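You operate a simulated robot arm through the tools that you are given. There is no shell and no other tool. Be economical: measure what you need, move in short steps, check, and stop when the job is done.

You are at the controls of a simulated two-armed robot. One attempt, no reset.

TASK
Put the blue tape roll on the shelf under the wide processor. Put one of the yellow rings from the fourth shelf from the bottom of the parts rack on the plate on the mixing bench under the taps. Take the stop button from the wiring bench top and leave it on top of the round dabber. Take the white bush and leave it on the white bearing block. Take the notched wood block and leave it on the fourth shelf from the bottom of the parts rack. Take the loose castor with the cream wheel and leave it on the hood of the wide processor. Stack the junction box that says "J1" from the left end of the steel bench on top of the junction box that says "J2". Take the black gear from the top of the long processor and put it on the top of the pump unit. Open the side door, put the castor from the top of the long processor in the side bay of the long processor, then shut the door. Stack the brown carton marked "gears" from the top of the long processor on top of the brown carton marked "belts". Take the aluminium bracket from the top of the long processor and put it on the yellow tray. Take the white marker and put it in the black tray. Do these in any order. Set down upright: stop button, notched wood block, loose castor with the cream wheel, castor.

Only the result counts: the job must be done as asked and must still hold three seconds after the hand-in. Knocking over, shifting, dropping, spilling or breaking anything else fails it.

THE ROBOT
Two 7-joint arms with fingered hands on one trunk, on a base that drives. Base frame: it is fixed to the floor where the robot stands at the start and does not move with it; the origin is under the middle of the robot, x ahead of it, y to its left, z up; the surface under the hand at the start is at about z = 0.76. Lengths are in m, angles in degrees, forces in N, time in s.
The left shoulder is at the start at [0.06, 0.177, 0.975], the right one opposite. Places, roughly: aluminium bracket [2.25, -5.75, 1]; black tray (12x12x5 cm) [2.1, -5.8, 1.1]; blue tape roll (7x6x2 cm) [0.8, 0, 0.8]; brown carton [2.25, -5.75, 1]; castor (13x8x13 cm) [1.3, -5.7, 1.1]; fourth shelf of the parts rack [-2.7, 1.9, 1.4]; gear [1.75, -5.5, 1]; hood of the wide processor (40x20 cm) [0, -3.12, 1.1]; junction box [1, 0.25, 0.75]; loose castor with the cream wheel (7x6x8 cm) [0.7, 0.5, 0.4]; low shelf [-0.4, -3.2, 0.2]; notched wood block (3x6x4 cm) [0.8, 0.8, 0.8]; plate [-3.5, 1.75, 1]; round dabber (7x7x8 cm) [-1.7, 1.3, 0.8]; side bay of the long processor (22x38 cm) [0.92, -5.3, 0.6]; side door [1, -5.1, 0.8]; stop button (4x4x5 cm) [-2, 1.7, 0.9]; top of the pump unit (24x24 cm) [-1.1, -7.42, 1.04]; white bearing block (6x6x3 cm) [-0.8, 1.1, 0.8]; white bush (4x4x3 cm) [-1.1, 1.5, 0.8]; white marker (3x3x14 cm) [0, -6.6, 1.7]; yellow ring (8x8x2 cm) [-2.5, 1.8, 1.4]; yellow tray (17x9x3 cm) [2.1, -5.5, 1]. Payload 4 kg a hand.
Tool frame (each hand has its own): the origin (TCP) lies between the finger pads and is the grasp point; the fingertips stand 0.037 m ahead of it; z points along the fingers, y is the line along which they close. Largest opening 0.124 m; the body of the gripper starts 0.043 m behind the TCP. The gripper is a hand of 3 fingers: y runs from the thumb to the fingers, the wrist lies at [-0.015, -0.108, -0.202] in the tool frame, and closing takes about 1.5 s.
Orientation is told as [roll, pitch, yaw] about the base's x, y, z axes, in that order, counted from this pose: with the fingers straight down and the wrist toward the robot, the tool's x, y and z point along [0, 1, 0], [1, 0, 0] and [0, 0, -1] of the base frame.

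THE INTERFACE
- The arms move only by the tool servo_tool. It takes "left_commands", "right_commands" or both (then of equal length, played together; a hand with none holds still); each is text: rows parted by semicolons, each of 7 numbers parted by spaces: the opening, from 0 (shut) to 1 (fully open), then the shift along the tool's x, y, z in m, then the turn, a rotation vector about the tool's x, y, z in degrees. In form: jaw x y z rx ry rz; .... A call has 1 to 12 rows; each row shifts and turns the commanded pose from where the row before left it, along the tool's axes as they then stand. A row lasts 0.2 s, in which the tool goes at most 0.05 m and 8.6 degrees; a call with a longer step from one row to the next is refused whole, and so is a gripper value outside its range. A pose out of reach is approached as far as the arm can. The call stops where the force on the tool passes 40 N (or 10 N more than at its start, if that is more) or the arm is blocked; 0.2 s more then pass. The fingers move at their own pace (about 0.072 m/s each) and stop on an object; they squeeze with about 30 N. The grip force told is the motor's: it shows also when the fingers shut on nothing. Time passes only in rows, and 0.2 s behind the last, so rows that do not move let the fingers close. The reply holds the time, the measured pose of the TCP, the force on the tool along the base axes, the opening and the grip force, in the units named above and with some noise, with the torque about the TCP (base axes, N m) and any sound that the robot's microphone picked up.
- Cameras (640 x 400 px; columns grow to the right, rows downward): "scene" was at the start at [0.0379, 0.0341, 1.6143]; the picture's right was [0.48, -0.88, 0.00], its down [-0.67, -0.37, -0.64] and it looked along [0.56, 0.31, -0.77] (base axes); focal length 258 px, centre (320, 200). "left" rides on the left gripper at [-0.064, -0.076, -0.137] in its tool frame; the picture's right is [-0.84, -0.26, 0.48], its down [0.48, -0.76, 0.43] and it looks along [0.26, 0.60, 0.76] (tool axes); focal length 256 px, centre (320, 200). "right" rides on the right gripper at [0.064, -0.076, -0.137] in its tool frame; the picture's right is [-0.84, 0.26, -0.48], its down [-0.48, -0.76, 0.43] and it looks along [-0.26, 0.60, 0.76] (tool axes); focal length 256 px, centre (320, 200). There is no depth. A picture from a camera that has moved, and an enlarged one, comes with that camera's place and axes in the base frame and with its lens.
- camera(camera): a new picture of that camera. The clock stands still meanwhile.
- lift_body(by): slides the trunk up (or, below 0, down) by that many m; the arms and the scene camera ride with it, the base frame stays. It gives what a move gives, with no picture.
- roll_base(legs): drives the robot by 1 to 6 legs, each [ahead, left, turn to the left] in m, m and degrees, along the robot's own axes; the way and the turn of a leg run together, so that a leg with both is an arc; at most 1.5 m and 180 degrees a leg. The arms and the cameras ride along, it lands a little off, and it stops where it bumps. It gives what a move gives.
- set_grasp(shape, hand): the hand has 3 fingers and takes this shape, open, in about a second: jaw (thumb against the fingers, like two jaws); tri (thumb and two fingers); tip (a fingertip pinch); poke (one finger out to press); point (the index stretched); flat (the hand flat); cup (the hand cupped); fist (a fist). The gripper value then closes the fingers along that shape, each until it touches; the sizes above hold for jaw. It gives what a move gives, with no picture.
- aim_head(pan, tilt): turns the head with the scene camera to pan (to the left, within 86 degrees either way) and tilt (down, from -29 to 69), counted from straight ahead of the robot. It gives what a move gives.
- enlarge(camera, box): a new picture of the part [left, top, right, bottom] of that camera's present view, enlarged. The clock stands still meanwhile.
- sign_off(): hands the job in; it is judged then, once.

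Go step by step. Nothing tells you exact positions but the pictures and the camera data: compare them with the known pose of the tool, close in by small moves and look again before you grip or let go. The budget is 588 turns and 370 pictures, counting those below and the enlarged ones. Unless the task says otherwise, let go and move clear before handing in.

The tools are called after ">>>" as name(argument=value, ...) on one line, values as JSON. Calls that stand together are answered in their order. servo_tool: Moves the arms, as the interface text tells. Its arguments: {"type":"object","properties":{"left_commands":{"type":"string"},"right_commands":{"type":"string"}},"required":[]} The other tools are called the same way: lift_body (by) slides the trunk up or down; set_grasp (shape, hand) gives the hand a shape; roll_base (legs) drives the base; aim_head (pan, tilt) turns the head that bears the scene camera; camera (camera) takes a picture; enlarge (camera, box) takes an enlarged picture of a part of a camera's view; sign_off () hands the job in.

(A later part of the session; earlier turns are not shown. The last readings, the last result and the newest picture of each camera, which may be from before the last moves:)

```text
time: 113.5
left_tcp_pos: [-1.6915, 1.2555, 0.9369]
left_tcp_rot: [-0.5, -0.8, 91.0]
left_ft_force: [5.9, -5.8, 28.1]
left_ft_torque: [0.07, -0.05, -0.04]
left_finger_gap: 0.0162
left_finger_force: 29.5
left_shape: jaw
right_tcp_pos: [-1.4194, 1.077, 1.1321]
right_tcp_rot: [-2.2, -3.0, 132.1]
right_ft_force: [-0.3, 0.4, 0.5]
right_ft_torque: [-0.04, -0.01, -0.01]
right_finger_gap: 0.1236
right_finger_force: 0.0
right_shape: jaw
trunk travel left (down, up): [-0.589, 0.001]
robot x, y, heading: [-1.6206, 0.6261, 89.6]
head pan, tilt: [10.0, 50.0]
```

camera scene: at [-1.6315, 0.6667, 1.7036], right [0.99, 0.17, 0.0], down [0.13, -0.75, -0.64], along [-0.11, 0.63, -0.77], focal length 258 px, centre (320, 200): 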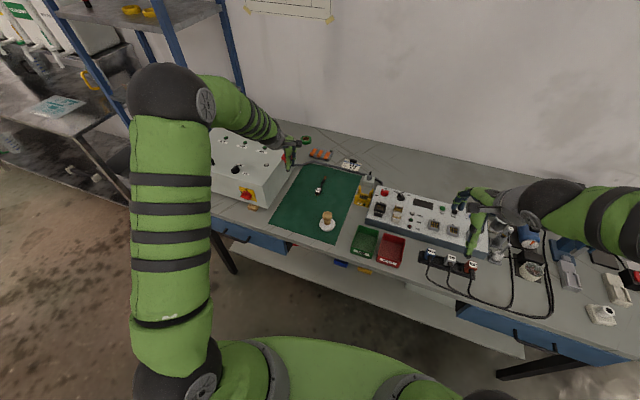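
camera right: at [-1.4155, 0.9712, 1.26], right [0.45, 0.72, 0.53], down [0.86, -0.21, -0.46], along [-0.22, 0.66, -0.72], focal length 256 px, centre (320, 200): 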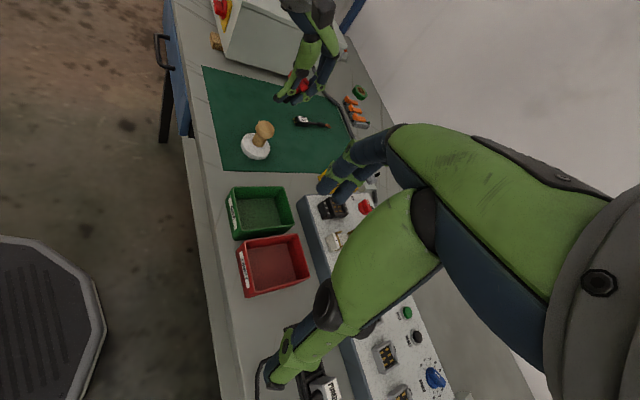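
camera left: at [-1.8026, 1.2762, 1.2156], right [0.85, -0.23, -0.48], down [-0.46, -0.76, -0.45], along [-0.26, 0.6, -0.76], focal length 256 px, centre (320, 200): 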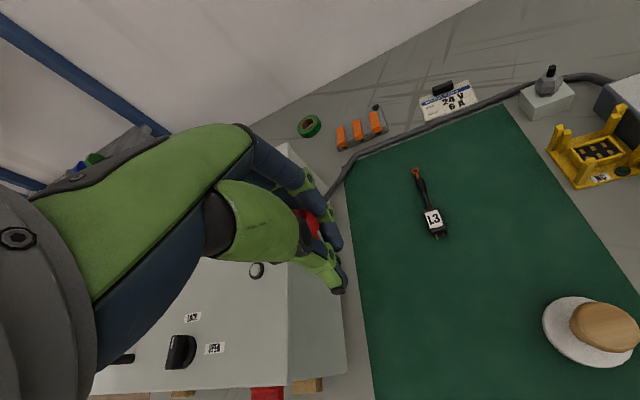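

>>> servo_tool(left_commands="0 0 0 -0.005 0 0 0;0 0 0 0 0 0 0")

>>> enlarge(camera="right", box=[230, 80, 310, 160])

>>> enlarge(camera="scene", box=[295, 185, 365, 235])

```text
time: 114.1
left_tcp_pos: [-1.6945, 1.2582, 0.939]
left_tcp_rot: [-0.4, -0.7, 91.0]
left_ft_force: [0.9, 0.3, -0.4]
left_ft_torque: [-0.03, -0.02, 0.0]
left_finger_gap: 0.0125
left_finger_force: 30.1
left_shape: jaw
right_tcp_pos: [-1.4208, 1.0781, 1.1307]
right_tcp_rot: [-2.0, -2.9, 132.1]
right_ft_force: [0.1, 1.1, 0.8]
right_ft_torque: [0.0, -0.02, 0.0]
right_finger_gap: 0.1238
right_finger_force: 0.1
right_shape: jaw
trunk travel left (down, up): [-0.589, 0.001]
robot x, y, heading: [-1.6196, 0.6251, 90.0]
head pan, tilt: [10.0, 50.0]
```

```text
5.00 times, centred on (270, 120) of right
camera zoom: at [-1.4159, 0.9717, 1.2596], right [0.45, 0.72, 0.53], down [0.86, -0.21, -0.45], along [-0.22, 0.66, -0.72], focal length 1280 px, centre (570, 600)
```

zoom: 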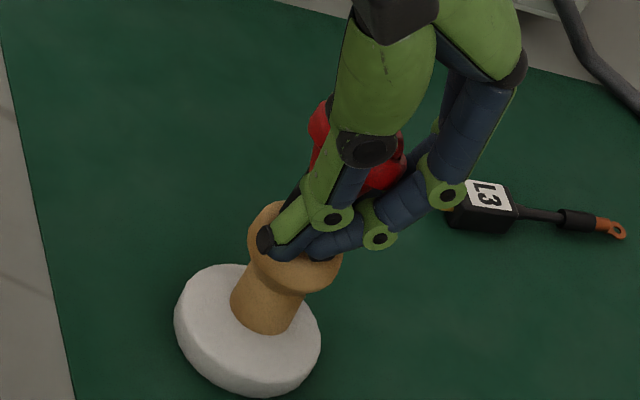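

```text
8.00 times, centred on (330, 210) of scene
camera zoom: at [-1.6313, 0.6669, 1.7033], right [0.99, 0.17, 0.0], down [0.13, -0.75, -0.64], along [-0.11, 0.63, -0.77], focal length 2060 px, centre (240, 120)
```

zoom: 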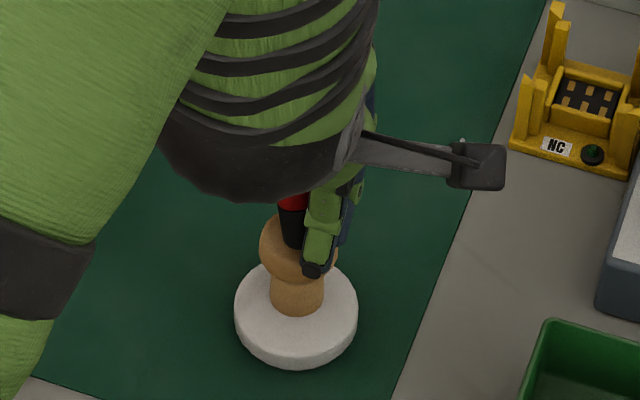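

>>> servo_tool(left_commands="0.15 0 0 0 0 0 0;0.22 0 0 0 0 0 0;0.22 0 0 0 0 0 0")

>>> enlarge(camera="right", box=[230, 80, 310, 160])

>>> enlarge(camera="scene", box=[295, 185, 365, 235])

```text
time: 114.9
left_tcp_pos: [-1.6946, 1.2574, 0.9394]
left_tcp_rot: [-0.6, -0.7, 91.1]
left_ft_force: [0.9, 0.1, 0.0]
left_ft_torque: [0.03, 0.0, 0.02]
left_finger_gap: 0.0271
left_finger_force: 0.1
left_shape: jaw
right_tcp_pos: [-1.4198, 1.0783, 1.1302]
right_tcp_rot: [-2.1, -2.9, 132.1]
right_ft_force: [0.2, -0.7, -0.1]
right_ft_torque: [0.04, 0.0, 0.03]
right_finger_gap: 0.1237
right_finger_force: 0.2
right_shape: jaw
trunk travel left (down, up): [-0.589, 0.001]
robot x, y, heading: [-1.6178, 0.6203, 89.9]
head pan, tilt: [10.0, 50.0]
```

```text
5.00 times, centred on (270, 120) of right
camera zoom: at [-1.4159, 0.9715, 1.2599], right [0.45, 0.72, 0.53], down [0.86, -0.21, -0.45], along [-0.22, 0.66, -0.72], focal length 1280 px, centre (570, 600)
```

zoom: 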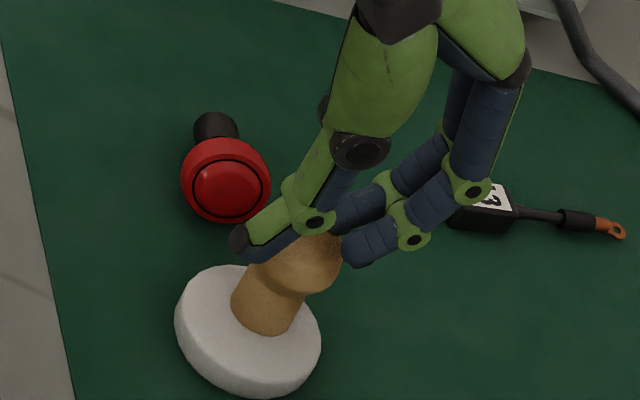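

```text
8.00 times, centred on (330, 210) of scene
camera zoom: at [-1.6313, 0.6667, 1.7035], right [0.99, 0.17, 0.0], down [0.13, -0.75, -0.64], along [-0.11, 0.63, -0.77], focal length 2060 px, centre (240, 120)
```

zoom: 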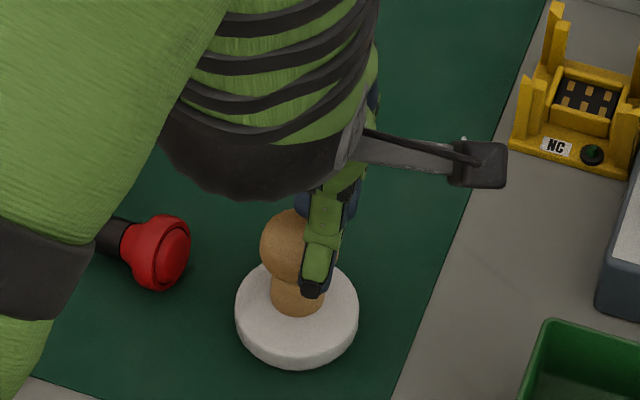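

The button slipped out and now lies on the mat; it must be picked again. I raise the hand carefully and look.

>>> servo_tool(left_commands="0.4 0 0 -0.03 0 0 0;0.6 0 0 -0.05 0 0 0;1 0 0 -0.05 0 0 0;1 0.0 0 -0.04 0 0 0;1 0 0 0 0 0 0")

>>> camera(camera="left")

>>> enlarge(camera="right", box=[190, 40, 350, 180])

>>> enlarge(camera="scene", box=[275, 165, 385, 245])

```text
time: 116.1
left_tcp_pos: [-1.6961, 1.2565, 1.1108]
left_tcp_rot: [-0.5, -0.7, 91.0]
left_ft_force: [-0.7, 0.4, 0.7]
left_ft_torque: [0.0, -0.01, 0.01]
left_finger_gap: 0.1236
left_finger_force: 0.1
left_shape: jaw
right_tcp_pos: [-1.4191, 1.0792, 1.1312]
right_tcp_rot: [-2.1, -3.0, 131.9]
right_ft_force: [0.1, 0.6, 0.8]
right_ft_torque: [0.02, 0.03, -0.01]
right_finger_gap: 0.1241
right_finger_force: 0.0
right_shape: jaw
trunk travel left (down, up): [-0.589, 0.001]
robot x, y, heading: [-1.6188, 0.6253, 90.0]
head pan, tilt: [10.0, 50.0]
```

```text
281 pictures are left
camera left: at [-1.6314, 1.1793, 1.248], right [0.85, -0.24, -0.48], down [-0.47, -0.76, -0.45], along [-0.26, 0.6, -0.76], focal length 256 px, centre (320, 200)
```

left: 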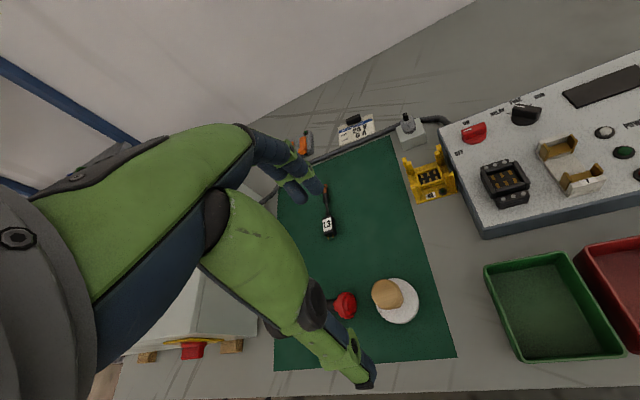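

```text
2.86 times, centred on (270, 110) of right
camera zoom: at [-1.4158, 0.9719, 1.2598], right [0.45, 0.72, 0.53], down [0.86, -0.21, -0.45], along [-0.22, 0.66, -0.72], focal length 731 px, centre (463, 457)
```

zoom: 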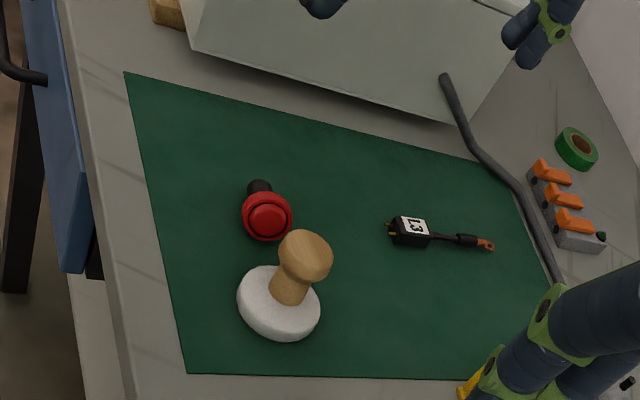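

```text
5.00 times, centred on (330, 205) of scene
camera zoom: at [-1.6312, 0.6671, 1.7035], right [0.99, 0.17, 0.0], down [0.13, -0.76, -0.64], along [-0.11, 0.63, -0.77], focal length 1288 px, centre (270, 175)
```

zoom: 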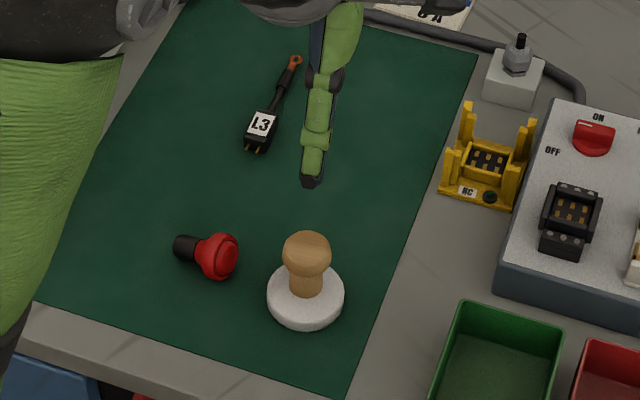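

The button lies with cap toward +x at about (-1.78, 1.287), stem toward (-1.816, 1.294). I'll grip the stem across y with a slight lean, then turn it upright by rolling the hand. First I position above.

>>> servo_tool(left_commands="1 0.0355 0.012 0.02 0 0 0;1 0.0355 0.012 0.02 0 0 0;1 0.0355 0.012 0.02 0 0 0;0.6 0 0 0.02 0 0 5.5;0.6 0 0 0.02 0 0 5.5;0.6 0 0 0 0 7.5 0;0.6 0 0 0 0 7.5 0;0.6 0 0 0 0 0 0")

>>> camera(camera="left")

>>> enlarge(camera="scene", box=[275, 165, 385, 245])

>>> enlarge(camera="right", box=[190, 40, 350, 180])

```text
time: 117.9
left_tcp_pos: [-1.8023, 1.2919, 1.0106]
left_tcp_rot: [14.7, -0.9, 80.2]
left_ft_force: [1.3, -0.6, -0.2]
left_ft_torque: [-0.01, 0.01, -0.03]
left_finger_gap: 0.0749
left_finger_force: 0.0
left_shape: jaw
right_tcp_pos: [-1.4214, 1.0776, 1.131]
right_tcp_rot: [-2.1, -2.9, 132.0]
right_ft_force: [-0.7, 0.4, 1.4]
right_ft_torque: [0.0, 0.0, 0.0]
right_finger_gap: 0.1238
right_finger_force: 0.1
right_shape: jaw
trunk travel left (down, up): [-0.589, 0.001]
robot x, y, heading: [-1.6238, 0.6242, 89.9]
head pan, tilt: [10.0, 50.0]
```

```text
278 pictures are left
camera left: at [-1.7204, 1.1983, 1.1258], right [0.63, -0.36, -0.68], down [-0.7, -0.65, -0.31], along [-0.33, 0.67, -0.66], focal length 256 px, centre (320, 200)
```

left: 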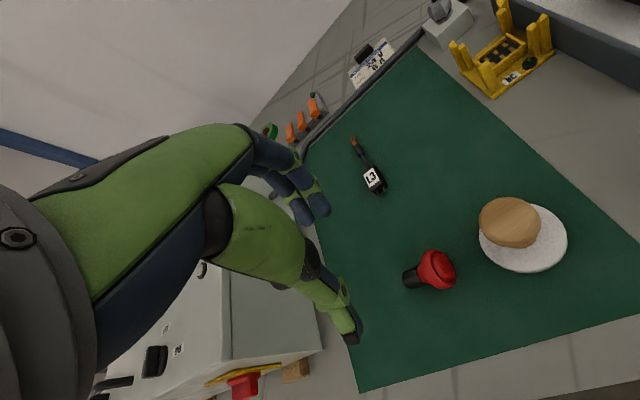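

```text
5.00 times, centred on (330, 205) of scene
camera zoom: at [-1.6318, 0.6666, 1.7036], right [0.99, 0.17, 0.0], down [0.13, -0.75, -0.64], along [-0.11, 0.63, -0.77], focal length 1288 px, centre (270, 175)
```

zoom: 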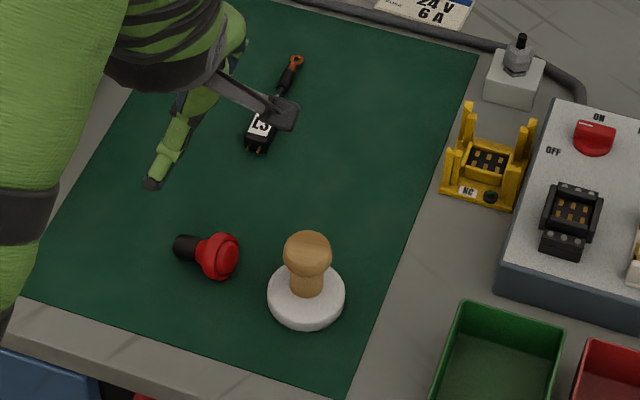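

```text
2.86 times, centred on (270, 110) of right
camera zoom: at [-1.4163, 0.9715, 1.26], right [0.45, 0.72, 0.53], down [0.87, -0.21, -0.45], along [-0.22, 0.66, -0.72], focal length 731 px, centre (463, 457)
```

zoom: 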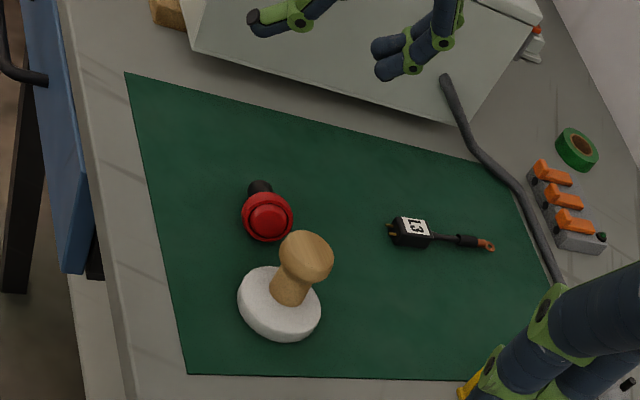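

>>> servo_tool(left_commands="0.6 -0.0112 0.0015 0.0358 0 0 0;0.6 -0.0112 0.0015 0.0358 0 0 0;0.6 -0.0112 0.0015 0.0358 0 0 0;0.6 -0.003 0 0.01 0 0 0;0.6 0 0 0 0 0 0")

>>> camera(camera="left")

>>> enlarge(camera="right", box=[190, 40, 350, 180])

```text
time: 119.1
left_tcp_pos: [-1.7948, 1.2966, 0.8874]
left_tcp_rot: [14.7, -0.9, 80.1]
left_ft_force: [1.8, -0.1, -0.5]
left_ft_torque: [0.02, -0.01, 0.0]
left_finger_gap: 0.0746
left_finger_force: 0.1
left_shape: jaw
right_tcp_pos: [-1.4193, 1.0788, 1.1302]
right_tcp_rot: [-2.1, -2.9, 132.0]
right_ft_force: [-0.2, -0.1, 0.4]
right_ft_torque: [-0.03, -0.01, 0.02]
right_finger_gap: 0.1236
right_finger_force: 0.1
right_shape: jaw
trunk travel left (down, up): [-0.589, 0.001]
robot x, y, heading: [-1.6221, 0.6222, 90.0]
head pan, tilt: [10.0, 50.0]
```

```text
275 pictures are left
camera left: at [-1.7135, 1.2034, 1.0029], right [0.64, -0.36, -0.68], down [-0.7, -0.65, -0.31], along [-0.33, 0.67, -0.66], focal length 256 px, centre (320, 200)
```

left: 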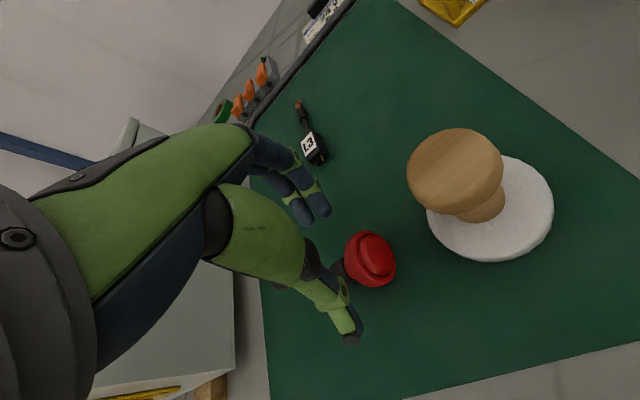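

```text
2.86 times, centred on (270, 110) of right
camera zoom: at [-1.4159, 0.9716, 1.2599], right [0.45, 0.72, 0.53], down [0.86, -0.21, -0.45], along [-0.22, 0.66, -0.72], focal length 731 px, centre (463, 457)
```

zoom: 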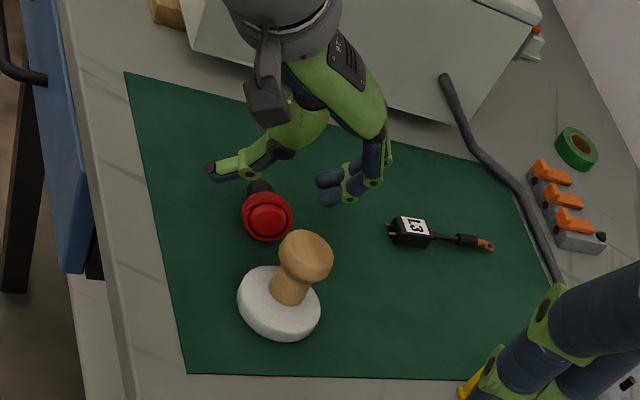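

>>> servo_tool(left_commands="0.6 -0.009 0 0.022 0 0 0;0.45 0 0 0 0 0 0;0.45 0 0 0 0 0 0")

>>> camera(camera="left")

>>> enlarge(camera="right", box=[210, 60, 310, 160])

```text
time: 119.9
left_tcp_pos: [-1.7929, 1.2956, 0.8637]
left_tcp_rot: [14.7, -0.9, 80.1]
left_ft_force: [-0.7, -1.2, 2.8]
left_ft_torque: [-0.05, -0.01, -0.01]
left_finger_gap: 0.0571
left_finger_force: 0.1
left_shape: jaw
right_tcp_pos: [-1.4202, 1.0781, 1.1312]
right_tcp_rot: [-2.1, -2.9, 132.0]
right_ft_force: [0.0, 0.5, -0.2]
right_ft_torque: [0.0, -0.03, -0.04]
right_finger_gap: 0.1239
right_finger_force: 0.1
right_shape: jaw
trunk travel left (down, up): [-0.589, 0.001]
robot x, y, heading: [-1.6162, 0.623, 89.6]
head pan, tilt: [10.0, 50.0]
```

```text
273 pictures are left
camera left: at [-1.7108, 1.2026, 0.9798], right [0.64, -0.36, -0.68], down [-0.7, -0.65, -0.31], along [-0.33, 0.67, -0.66], focal length 256 px, centre (320, 200)
```

left: 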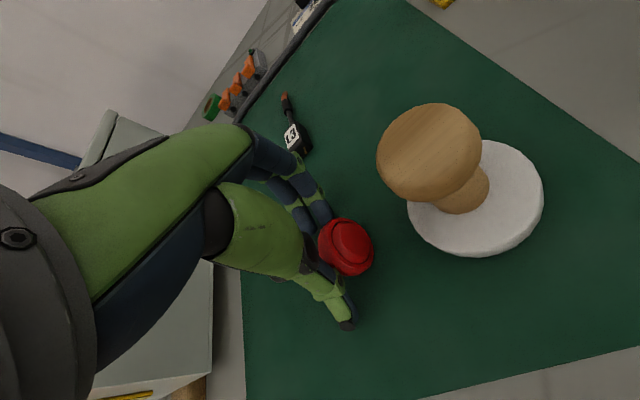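

```text
4.00 times, centred on (260, 110) of right
camera zoom: at [-1.4159, 0.9712, 1.26], right [0.45, 0.72, 0.53], down [0.86, -0.21, -0.45], along [-0.22, 0.66, -0.72], focal length 1024 px, centre (560, 560)
```

zoom: 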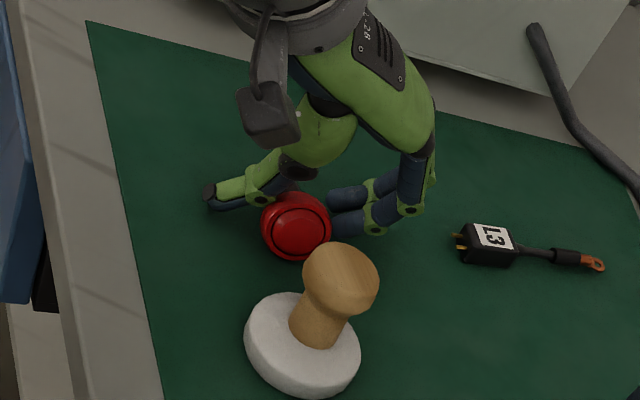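

>>> servo_tool(left_commands="0.3 0 0 0 0 0 0;0.2 0 0 0 0 0 0;0.1 0 0 0 0 0 0;0 0 0 0 0 0 0;0 0 0 0 0 0 0;0 0 0 0 0 0 0")

>>> camera(camera="left")

>>> enlarge(camera="right", box=[210, 60, 310, 160])

```text
time: 121.3
left_tcp_pos: [-1.7931, 1.2959, 0.8645]
left_tcp_rot: [14.8, -0.8, 80.1]
left_ft_force: [0.7, -0.2, -1.0]
left_ft_torque: [-0.01, 0.03, -0.01]
left_finger_gap: 0.0225
left_finger_force: 29.4
left_shape: jaw
right_tcp_pos: [-1.4198, 1.0782, 1.1295]
right_tcp_rot: [-2.0, -2.9, 132.1]
right_ft_force: [-0.3, 0.4, 0.1]
right_ft_torque: [0.03, -0.02, 0.01]
right_finger_gap: 0.1238
right_finger_force: 0.1
right_shape: jaw
trunk travel left (down, up): [-0.589, 0.001]
robot x, y, heading: [-1.6194, 0.6229, 90.1]
head pan, tilt: [10.0, 50.0]
```

```text
271 pictures are left
camera left: at [-1.7107, 1.2029, 0.9797], right [0.64, -0.36, -0.68], down [-0.7, -0.65, -0.31], along [-0.33, 0.67, -0.66], focal length 256 px, centre (320, 200)
```

left: 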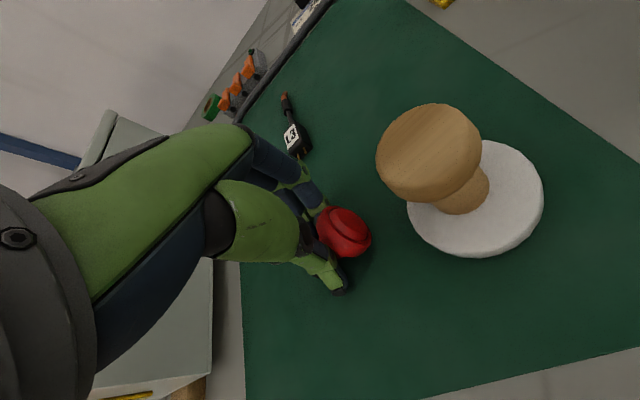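

```text
4.00 times, centred on (260, 110) of right
camera zoom: at [-1.4159, 0.9716, 1.2599], right [0.45, 0.72, 0.53], down [0.86, -0.21, -0.45], along [-0.22, 0.66, -0.72], focal length 1024 px, centre (560, 560)
```

zoom: 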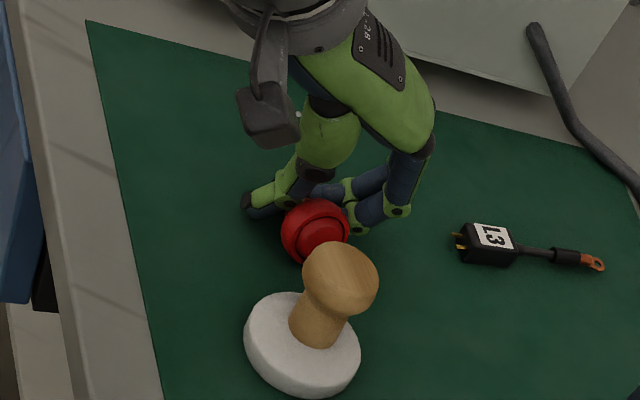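

Gripped on the stem. I lift and roll the hand toward upright.

>>> servo_tool(left_commands="0 0.0097 0 -0.0362 0 0 0;0 0.0097 0 -0.0362 0 0 0;0 0.0097 0 -0.0362 0 0 0;0 0.0097 0 -0.0362 0 0 0;0 0.0097 0 -0.0362 0 0 0;0 0 0 0 0 0 0")

>>> servo_tool(left_commands="0 0 0 0 0 -8 0;0 0 0 0 0 -8 0;0 0 0 0 0 -8 0;0 0 0 0 0 -8 0;0 0 0 0 0 -8 0;0 0 0 0 0 -8 0;0 0 0 0 0 -8 0;0 0 0 0 0 -8 0;0 0 0 0 0 -8 0;0 0 0 0 0 0 0")

>>> camera(camera="left")

>>> camera(camera="scene")

>>> camera(camera="right")

```text
time: 122.7
left_tcp_pos: [-1.7925, 1.2927, 1.0518]
left_tcp_rot: [14.7, -0.7, 80.0]
left_ft_force: [0.0, -0.4, -0.3]
left_ft_torque: [-0.02, 0.0, 0.0]
left_finger_gap: 0.0219
left_finger_force: 30.2
left_shape: jaw
right_tcp_pos: [-1.4193, 1.0781, 1.1298]
right_tcp_rot: [-2.1, -2.9, 132.1]
right_ft_force: [1.3, -0.2, 0.9]
right_ft_torque: [0.0, -0.02, 0.04]
right_finger_gap: 0.124
right_finger_force: 0.1
right_shape: jaw
trunk travel left (down, up): [-0.589, 0.001]
robot x, y, heading: [-1.6194, 0.6244, 89.9]
head pan, tilt: [10.0, 50.0]
```

```text
time: 124.9
left_tcp_pos: [-1.7932, 1.2939, 1.0513]
left_tcp_rot: [-57.5, -0.8, 80.1]
left_ft_force: [0.2, -0.4, -1.0]
left_ft_torque: [0.0, -0.01, 0.05]
left_finger_gap: 0.0219
left_finger_force: 29.3
left_shape: jaw
right_tcp_pos: [-1.4212, 1.0778, 1.1305]
right_tcp_rot: [-2.1, -2.9, 132.2]
right_ft_force: [-0.5, 0.0, 0.0]
right_ft_torque: [0.02, 0.0, 0.0]
right_finger_gap: 0.1238
right_finger_force: 0.1
right_shape: jaw
trunk travel left (down, up): [-0.589, 0.001]
robot x, y, heading: [-1.6187, 0.6261, 89.8]
head pan, tilt: [10.0, 50.0]
```

```text
269 pictures are left
camera left: at [-1.8858, 1.2307, 1.1779], right [0.8, -0.41, 0.44], down [-0.03, -0.76, -0.65], along [0.6, 0.51, -0.62], focal length 256 px, centre (320, 200)
```

left: 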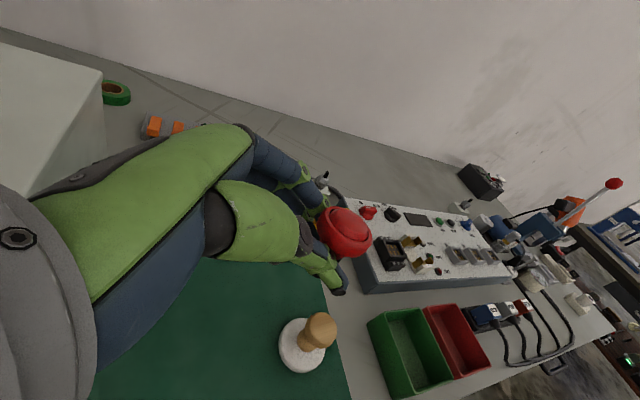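

```text
268 pictures are left
camera scene: at [-1.631, 0.6666, 1.7036], right [0.99, 0.17, 0.0], down [0.13, -0.75, -0.64], along [-0.11, 0.63, -0.77], focal length 258 px, centre (320, 200)
```

scene: 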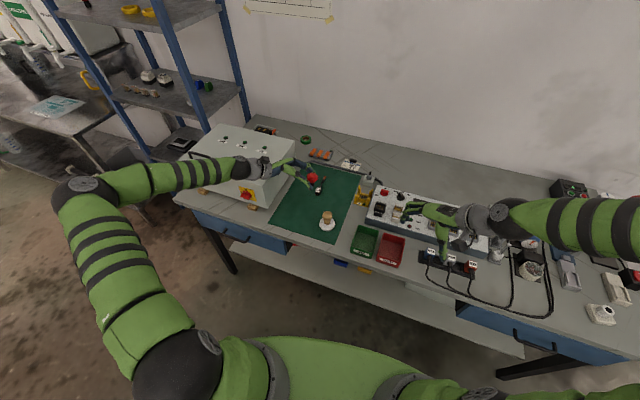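

```text
267 pictures are left
camera right: at [-1.4156, 0.9715, 1.2599], right [0.45, 0.72, 0.53], down [0.86, -0.21, -0.45], along [-0.22, 0.66, -0.72], focal length 256 px, centre (320, 200)
```

right: 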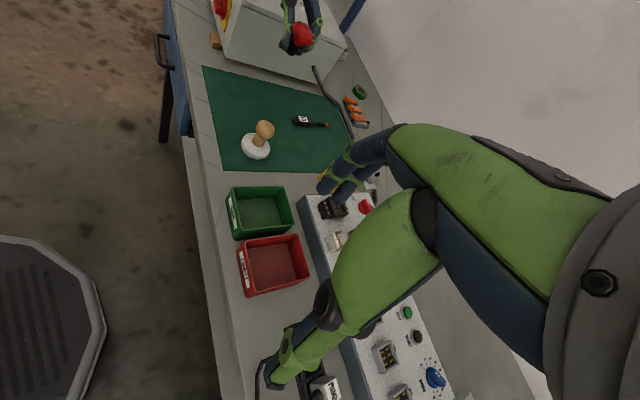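

>>> enlarge(camera="scene", box=[275, 150, 355, 210])

>>> enlarge(camera="right", box=[250, 0, 350, 100])

```text
6.67 times, centred on (315, 180) of scene
camera zoom: at [-1.631, 0.6666, 1.7036], right [0.99, 0.17, 0.0], down [0.13, -0.75, -0.64], along [-0.11, 0.63, -0.77], focal length 1717 px, centre (353, 333)
```

zoom: 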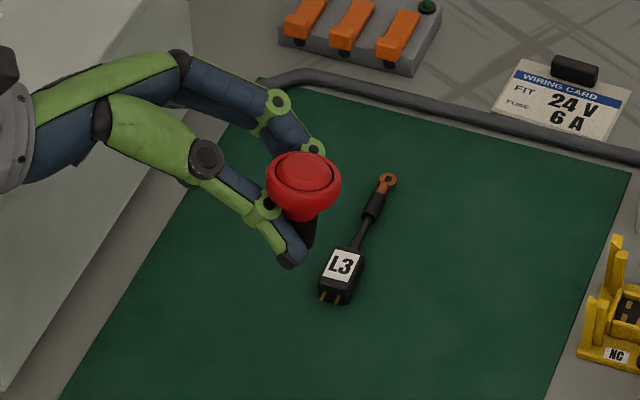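

```text
4.00 times, centred on (300, 50) of right
camera zoom: at [-1.4156, 0.9715, 1.2599], right [0.45, 0.72, 0.53], down [0.86, -0.21, -0.45], along [-0.22, 0.66, -0.72], focal length 1024 px, centre (400, 800)
```

zoom: 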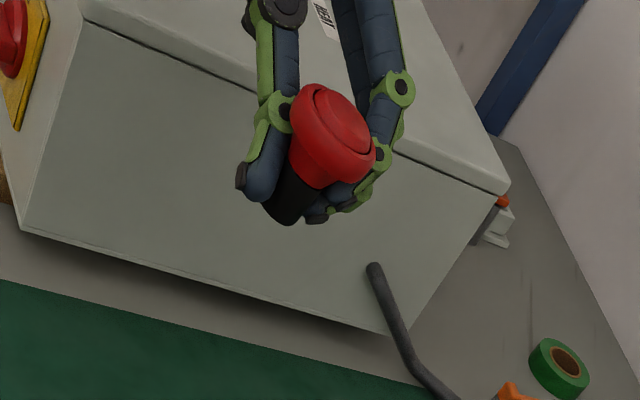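

The button is nearly upright (leaning a few degrees). I correct the lean and move it above the dabber.

>>> servo_tool(left_commands="0 -0.0164 -0.0068 0.0257 0 0 0;0 -0.0164 -0.0068 0.0257 0 0 0;0 0 0 0 -3.2 2 5;0 0 0 0 0 0 0")

>>> enlarge(camera="scene", box=[285, 160, 365, 230])

>>> enlarge(camera="right", box=[220, 50, 340, 170])

```text
time: 125.9
left_tcp_pos: [-1.7362, 1.2703, 1.0513]
left_tcp_rot: [-55.4, -6.7, 79.9]
left_ft_force: [1.1, -0.9, 0.0]
left_ft_torque: [-0.01, 0.02, 0.01]
left_finger_gap: 0.022
left_finger_force: 29.7
left_shape: jaw
right_tcp_pos: [-1.4211, 1.0794, 1.131]
right_tcp_rot: [-2.1, -2.8, 132.0]
right_ft_force: [-0.3, 0.4, -0.4]
right_ft_torque: [0.02, 0.0, 0.03]
right_finger_gap: 0.1238
right_finger_force: 0.1
right_shape: jaw
trunk travel left (down, up): [-0.589, 0.001]
robot x, y, heading: [-1.6168, 0.6231, 90.0]
head pan, tilt: [10.0, 50.0]
```

```text
5.71 times, centred on (325, 195) of scene
camera zoom: at [-1.6311, 0.6668, 1.7035], right [0.99, 0.17, 0.0], down [0.13, -0.76, -0.64], along [-0.11, 0.63, -0.77], focal length 1472 px, centre (291, 229)
```

zoom: 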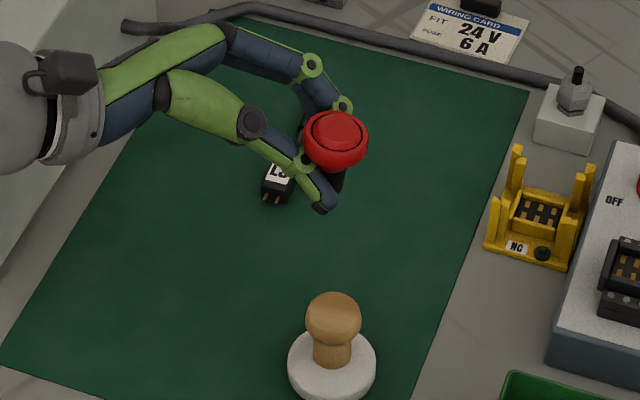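

```text
3.33 times, centred on (280, 110) of right
camera zoom: at [-1.4156, 0.9716, 1.2598], right [0.45, 0.72, 0.53], down [0.86, -0.21, -0.45], along [-0.22, 0.66, -0.72], focal length 853 px, centre (453, 500)
```

zoom: 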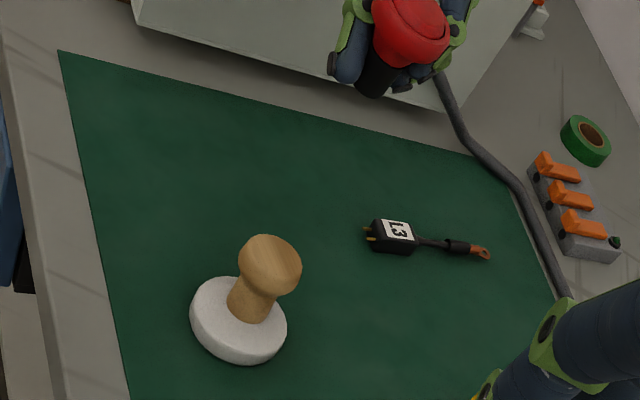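

Both cameras put the base straight above the dabber's top centre. I lower 10 cm.

>>> servo_tool(left_commands="0 0.0325 -0.0041 0.0232 0 0 0;0 0.0325 -0.0041 0.0232 0 0 0;0 0.0285 -0.0036 0.0203 0 0 0;0 0 0 0 0 0 0")

>>> enlarge(camera="scene", box=[285, 160, 365, 230])

>>> enlarge(camera="right", box=[220, 70, 320, 170])

```text
time: 126.9
left_tcp_pos: [-1.7353, 1.2708, 0.9339]
left_tcp_rot: [-55.3, -6.7, 80.0]
left_ft_force: [-0.6, -0.1, -0.8]
left_ft_torque: [-0.01, 0.02, 0.0]
left_finger_gap: 0.022
left_finger_force: 29.3
left_shape: jaw
right_tcp_pos: [-1.4199, 1.0788, 1.1296]
right_tcp_rot: [-2.1, -2.9, 132.1]
right_ft_force: [0.0, -0.2, 0.7]
right_ft_torque: [0.04, -0.05, -0.01]
right_finger_gap: 0.1239
right_finger_force: 0.0
right_shape: jaw
trunk travel left (down, up): [-0.589, 0.001]
robot x, y, heading: [-1.6146, 0.6233, 89.9]
head pan, tilt: [10.0, 50.0]
```

```text
5.71 times, centred on (325, 195) of scene
camera zoom: at [-1.6313, 0.6666, 1.7035], right [0.99, 0.17, 0.0], down [0.13, -0.75, -0.64], along [-0.11, 0.63, -0.77], focal length 1472 px, centre (291, 229)
```

zoom: 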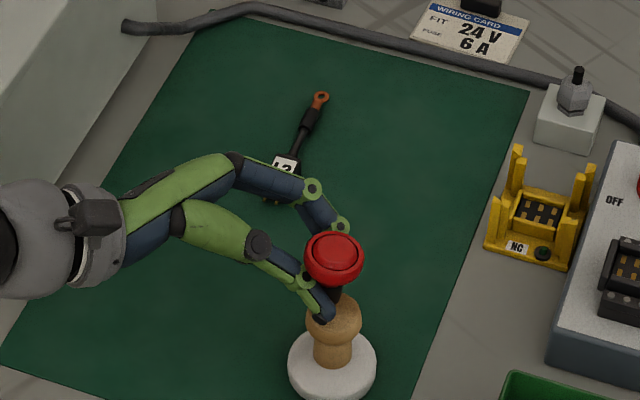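

```text
4.00 times, centred on (270, 120) of right
camera zoom: at [-1.4158, 0.9714, 1.2599], right [0.45, 0.72, 0.53], down [0.86, -0.21, -0.45], along [-0.22, 0.66, -0.72], focal length 1024 px, centre (520, 520)
```

zoom: 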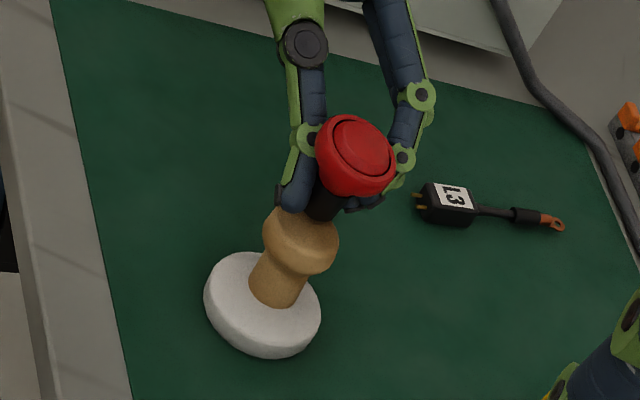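

Well aligned. Fine steps down now.

>>> servo_tool(left_commands="0 0.0065 -0.0008 0.0046 0 0 0;0 0 0 0 0 0 0")

>>> servo_tool(left_commands="0 0.0025 -0.0003 0.0017 0 0 0;0 0 0 0 0 0 0")

>>> servo_tool(left_commands="0 0.0025 -0.0003 0.0017 0 0 0;0 0 0 0 0 0 0")

```text
time: 127.5
left_tcp_pos: [-1.7343, 1.2722, 0.9278]
left_tcp_rot: [-55.3, -6.8, 80.0]
left_ft_force: [-1.1, 0.6, 7.5]
left_ft_torque: [0.06, -0.2, 0.01]
left_finger_gap: 0.0216
left_finger_force: 29.9
left_shape: jaw
right_tcp_pos: [-1.4194, 1.0787, 1.1302]
right_tcp_rot: [-2.0, -3.0, 132.1]
right_ft_force: [0.7, 0.1, -0.2]
right_ft_torque: [-0.02, -0.01, 0.03]
right_finger_gap: 0.1242
right_finger_force: 0.1
right_shape: jaw
trunk travel left (down, up): [-0.589, 0.001]
robot x, y, heading: [-1.6164, 0.6259, 89.7]
head pan, tilt: [10.0, 50.0]
```

```text
time: 128.1
left_tcp_pos: [-1.7349, 1.2712, 0.9258]
left_tcp_rot: [-55.4, -6.8, 80.0]
left_ft_force: [-5.1, -0.4, 21.9]
left_ft_torque: [0.19, -0.55, 0.03]
left_finger_gap: 0.0214
left_finger_force: 29.9
left_shape: jaw
right_tcp_pos: [-1.4209, 1.0774, 1.131]
right_tcp_rot: [-2.2, -3.1, 132.1]
right_ft_force: [-0.8, 0.9, -0.5]
right_ft_torque: [0.03, -0.01, -0.02]
right_finger_gap: 0.1238
right_finger_force: 0.0
right_shape: jaw
trunk travel left (down, up): [-0.589, 0.001]
robot x, y, heading: [-1.6185, 0.6266, 89.9]
head pan, tilt: [10.0, 50.0]
```

```text
time: 128.7
left_tcp_pos: [-1.7341, 1.2704, 0.9245]
left_tcp_rot: [-55.4, -6.8, 80.1]
left_ft_force: [-4.6, -0.8, 27.6]
left_ft_torque: [0.26, -0.69, -0.02]
left_finger_gap: 0.0212
left_finger_force: 29.4
left_shape: jaw
right_tcp_pos: [-1.4207, 1.0769, 1.1318]
right_tcp_rot: [-2.2, -3.0, 132.1]
right_ft_force: [-0.2, 0.1, 0.8]
right_ft_torque: [0.02, 0.02, 0.02]
right_finger_gap: 0.1239
right_finger_force: 0.0
right_shape: jaw
trunk travel left (down, up): [-0.589, 0.001]
robot x, y, heading: [-1.6203, 0.622, 90.0]
head pan, tilt: [10.0, 50.0]
```

Contact. I relieve the pressure and open slowly.

>>> servo_tool(left_commands="0 -0.0041 0.0005 -0.0029 0 0 0;0 0 0 0 0 0 0;0.2 0 0 0 0 0 0;0.25 0 0 0 0 0 0;0.3 0 0 0 0 0 0;0.35 0 0 0 0 0 0")

>>> enlarge(camera="scene", box=[285, 160, 365, 230])

>>> enlarge(camera="right", box=[220, 70, 320, 170])

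```text
time: 130.1
left_tcp_pos: [-1.7342, 1.2711, 0.9264]
left_tcp_rot: [-55.3, -6.7, 80.0]
left_ft_force: [0.5, 0.3, -0.5]
left_ft_torque: [0.02, 0.01, 0.03]
left_finger_gap: 0.0431
left_finger_force: 0.0
left_shape: jaw
right_tcp_pos: [-1.4202, 1.078, 1.131]
right_tcp_rot: [-2.1, -3.0, 132.2]
right_ft_force: [-0.2, 0.0, 0.2]
right_ft_torque: [0.0, -0.03, -0.03]
right_finger_gap: 0.1241
right_finger_force: 0.1
right_shape: jaw
trunk travel left (down, up): [-0.589, 0.001]
robot x, y, heading: [-1.6159, 0.6244, 89.8]
head pan, tilt: [10.0, 50.0]
```

```text
5.71 times, centred on (325, 195) of scene
camera zoom: at [-1.6314, 0.6667, 1.7035], right [0.99, 0.17, 0.0], down [0.13, -0.75, -0.64], along [-0.11, 0.63, -0.77], focal length 1472 px, centre (291, 229)
```

zoom: 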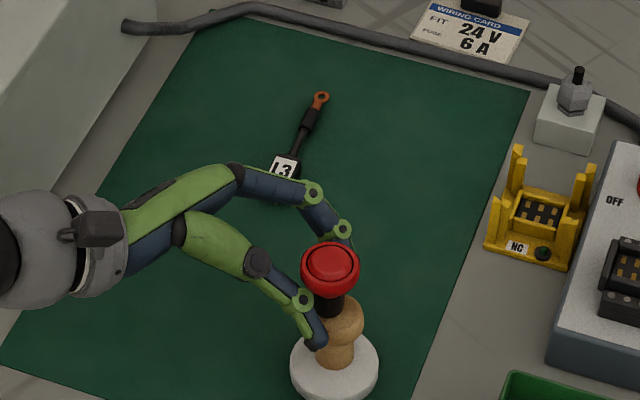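

```text
4.00 times, centred on (270, 120) of right
camera zoom: at [-1.416, 0.9715, 1.2599], right [0.45, 0.72, 0.53], down [0.86, -0.21, -0.45], along [-0.22, 0.66, -0.72], focal length 1024 px, centre (520, 520)
```

zoom: 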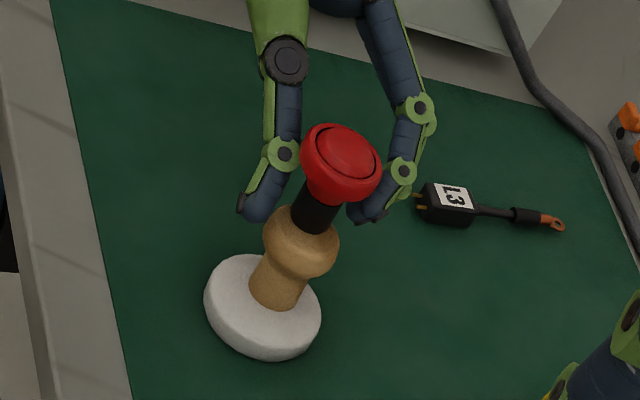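

The button stands on the dabber. I open wider and withdraw sideways (-x), then up.

>>> servo_tool(left_commands="0.5 0 0 0 0 0 0;0.65 0 0 0 0 0 0;0.65 0 0 0 0 0 0;0.65 0.017 -0.005 -0.024 0 0 0;0.65 0.025 -0.008 -0.036 0 0 0;0.65 0.025 -0.008 -0.036 0 0 0;0.65 -0.033 0.004 -0.023 0 0 0;0.65 -0.033 0.004 -0.023 0 0 0;0.65 -0.033 0.004 -0.023 0 0 0;0.65 0 0 0 0 0 0")

>>> enlarge(camera="scene", box=[285, 160, 365, 230])

```text
time: 132.3
left_tcp_pos: [-1.8543, 1.269, 1.043]
left_tcp_rot: [-55.4, -6.7, 80.0]
left_ft_force: [0.0, 0.3, 0.7]
left_ft_torque: [0.01, 0.0, -0.04]
left_finger_gap: 0.0805
left_finger_force: 0.1
left_shape: jaw
right_tcp_pos: [-1.4214, 1.0792, 1.1305]
right_tcp_rot: [-2.1, -2.9, 132.1]
right_ft_force: [0.0, 0.6, 0.4]
right_ft_torque: [0.02, -0.03, -0.01]
right_finger_gap: 0.1239
right_finger_force: 0.0
right_shape: jaw
trunk travel left (down, up): [-0.589, 0.001]
robot x, y, heading: [-1.6186, 0.6246, 90.0]
head pan, tilt: [10.0, 50.0]
```

```text
5.71 times, centred on (325, 195) of scene
camera zoom: at [-1.6319, 0.667, 1.7035], right [0.99, 0.17, 0.0], down [0.13, -0.76, -0.64], along [-0.11, 0.63, -0.77], focal length 1472 px, centre (291, 229)
```

zoom: 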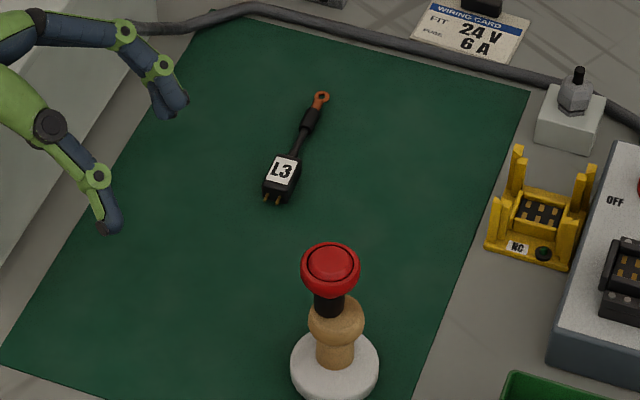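

The button stands upright on the dabber. Now I unroll the left hand and retract, then drive west toward the rack.

>>> servo_tool(left_commands="1 -0.033 0.004 -0.023 0 0 0;1 -0.033 0.004 -0.023 3.2 0 -5;1 0 0 0 0 8 0;1 0 0 0 0 8 0;1 0 0 0 0 8 0;1 0 0 0 0 8 0;1 0 0 0 0 8 0;1 0 0 0 0 8 0;1 0 0 0 0 7 0;1 0 0 -0.03 0 0 -8;1 0 0 -0.03 0 0 0")

>>> servo_tool(left_commands="1 0 -0.05 0 0 0 0;1 0 -0.05 0 0 0 0;1 0 -0.04 0 0 0 0", right_commands="1 0 -0.0 0 0 0 8;1 0 0 0 0 0 8;1 0 0 0 0 0 8")

>>> roll_base(legs=[[0, 0.6, 0], [0, 0.5, 0]])

>>> aim_head(pan=5, tilt=18)

>>> camera(camera="scene")

```text
time: 134.7
left_tcp_pos: [-1.856, 1.2669, 1.1864]
left_tcp_rot: [-0.5, -0.7, 88.3]
left_ft_force: [-1.0, 0.7, -0.7]
left_ft_torque: [0.01, -0.05, 0.01]
left_finger_gap: 0.1233
left_finger_force: 0.0
left_shape: jaw
right_tcp_pos: [-1.4222, 1.0783, 1.1305]
right_tcp_rot: [-2.2, -2.8, 132.1]
right_ft_force: [-0.5, 0.0, 0.9]
right_ft_torque: [-0.01, -0.08, 0.03]
right_finger_gap: 0.1242
right_finger_force: 0.1
right_shape: jaw
trunk travel left (down, up): [-0.589, 0.001]
robot x, y, heading: [-1.6201, 0.6255, 89.7]
head pan, tilt: [10.0, 50.0]
```

```text
time: 135.7
left_tcp_pos: [-1.8616, 1.1268, 1.1817]
left_tcp_rot: [-0.3, -0.5, 88.7]
left_ft_force: [-0.1, -0.3, -0.1]
left_ft_torque: [0.0, 0.03, 0.02]
left_finger_gap: 0.1239
left_finger_force: 0.0
left_shape: jaw
right_tcp_pos: [-1.3029, 1.0598, 1.0869]
right_tcp_rot: [0.9, 2.8, 94.8]
right_ft_force: [-0.5, 0.5, -0.3]
right_ft_torque: [-0.02, 0.0, 0.0]
right_finger_gap: 0.1238
right_finger_force: 0.1
right_shape: jaw
right hand out of reach, approached as far as the arm can: row 2
trunk travel left (down, up): [-0.589, 0.001]
robot x, y, heading: [-1.6189, 0.6231, 89.6]
head pan, tilt: [10.0, 50.0]
stopped in row 3 (right hand): the arm was blocked; the commanded pose is now the measured one
```

```text
time: 141.7
left_tcp_pos: [-2.973, 1.1316, 1.181]
left_tcp_rot: [-0.4, -0.5, 88.8]
left_ft_force: [0.8, -0.2, 0.2]
left_ft_torque: [0.03, -0.04, -0.02]
left_finger_gap: 0.1238
left_finger_force: 0.0
left_shape: jaw
right_tcp_pos: [-2.4126, 1.0642, 1.0885]
right_tcp_rot: [0.8, 2.8, 94.8]
right_ft_force: [-0.4, -0.1, 1.2]
right_ft_torque: [0.01, 0.02, 0.01]
right_finger_gap: 0.124
right_finger_force: 0.1
right_shape: jaw
trunk travel left (down, up): [-0.589, 0.001]
robot x, y, heading: [-2.7284, 0.6315, 89.8]
head pan, tilt: [10.0, 50.0]
```

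```text
time: 142.6
left_tcp_pos: [-2.9714, 1.1321, 1.1817]
left_tcp_rot: [-0.5, -0.6, 88.6]
left_ft_force: [-0.7, 0.0, -0.1]
left_ft_torque: [0.03, 0.01, 0.03]
left_finger_gap: 0.124
left_finger_force: 0.1
left_shape: jaw
right_tcp_pos: [-2.4122, 1.0624, 1.087]
right_tcp_rot: [0.8, 2.8, 94.8]
right_ft_force: [-0.6, 0.3, 0.6]
right_ft_torque: [0.02, -0.02, -0.03]
right_finger_gap: 0.1238
right_finger_force: 0.0
right_shape: jaw
trunk travel left (down, up): [-0.589, 0.001]
robot x, y, heading: [-2.7305, 0.628, 89.5]
head pan, tilt: [5.0, 18.0]
```

```text
257 pictures are left
camera scene: at [-2.7348, 0.6888, 1.7523], right [1.0, 0.08, 0.0], down [0.03, -0.31, -0.95], along [-0.08, 0.95, -0.31], focal length 258 px, centre (320, 200)
```

scene: 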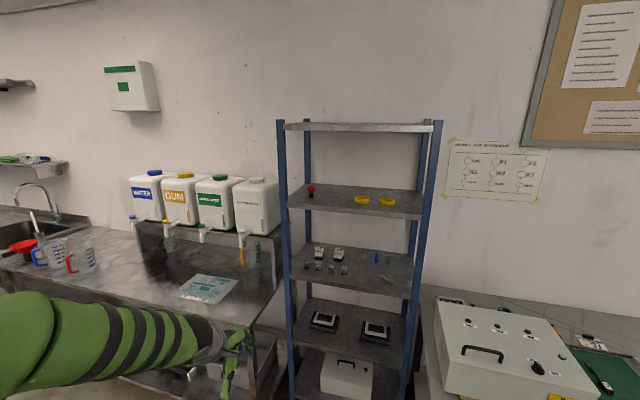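

The rack is ahead: the rings are on the shelf fourth from the bottom; the teal sheet on the mixing bench must be the plate. I zoom.

>>> enlarge(camera="scene", box=[270, 110, 450, 220])

>>> enlarge(camera="scene", box=[120, 160, 300, 320])

>>> aim_head(pan=5, tilt=55)

>>> camera(camera="scene")

```text
3.56 times, centred on (360, 165) of scene
camera zoom: at [-2.7348, 0.6888, 1.7523], right [1.0, 0.08, 0.0], down [0.03, -0.31, -0.95], along [-0.08, 0.95, -0.31], focal length 916 px, centre (178, 324)
```

zoom: 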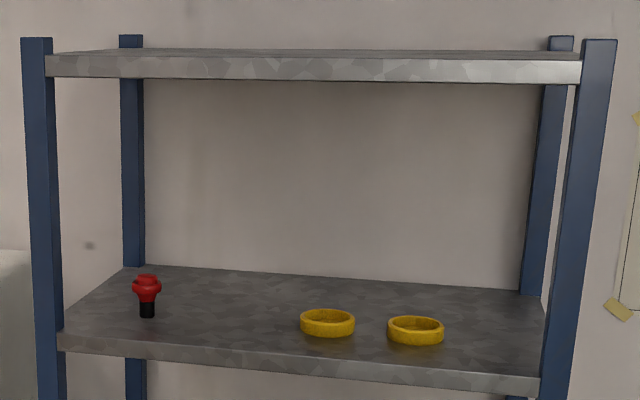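

```text
2.50 times, centred on (210, 240) of scene
camera zoom: at [-2.7348, 0.6888, 1.7523], right [1.0, 0.08, 0.0], down [0.03, -0.31, -0.95], along [-0.08, 0.95, -0.31], focal length 644 px, centre (595, 100)
```

zoom: 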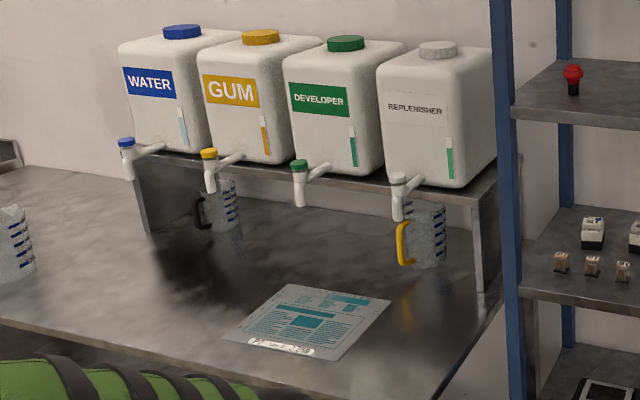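

```text
time: 143.7
left_tcp_pos: [-2.9733, 1.1311, 1.1819]
left_tcp_rot: [-0.4, -0.6, 88.8]
left_ft_force: [0.2, -0.2, 0.0]
left_ft_torque: [0.05, 0.0, -0.02]
left_finger_gap: 0.1236
left_finger_force: 0.0
left_shape: jaw
right_tcp_pos: [-2.4124, 1.0631, 1.0871]
right_tcp_rot: [1.0, 2.8, 94.8]
right_ft_force: [-0.5, 0.5, 0.4]
right_ft_torque: [0.01, 0.01, -0.02]
right_finger_gap: 0.1241
right_finger_force: 0.1
right_shape: jaw
trunk travel left (down, up): [-0.589, 0.001]
robot x, y, heading: [-2.7244, 0.632, 89.8]
head pan, tilt: [5.0, 55.0]
```

```text
254 pictures are left
camera scene: at [-2.7331, 0.6677, 1.6971], right [1.0, 0.08, 0.0], down [0.07, -0.82, -0.57], along [-0.05, 0.57, -0.82], focal length 258 px, centre (320, 200)
```

scene: 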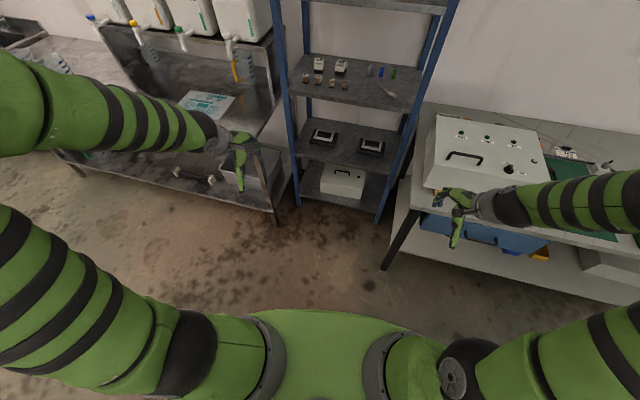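

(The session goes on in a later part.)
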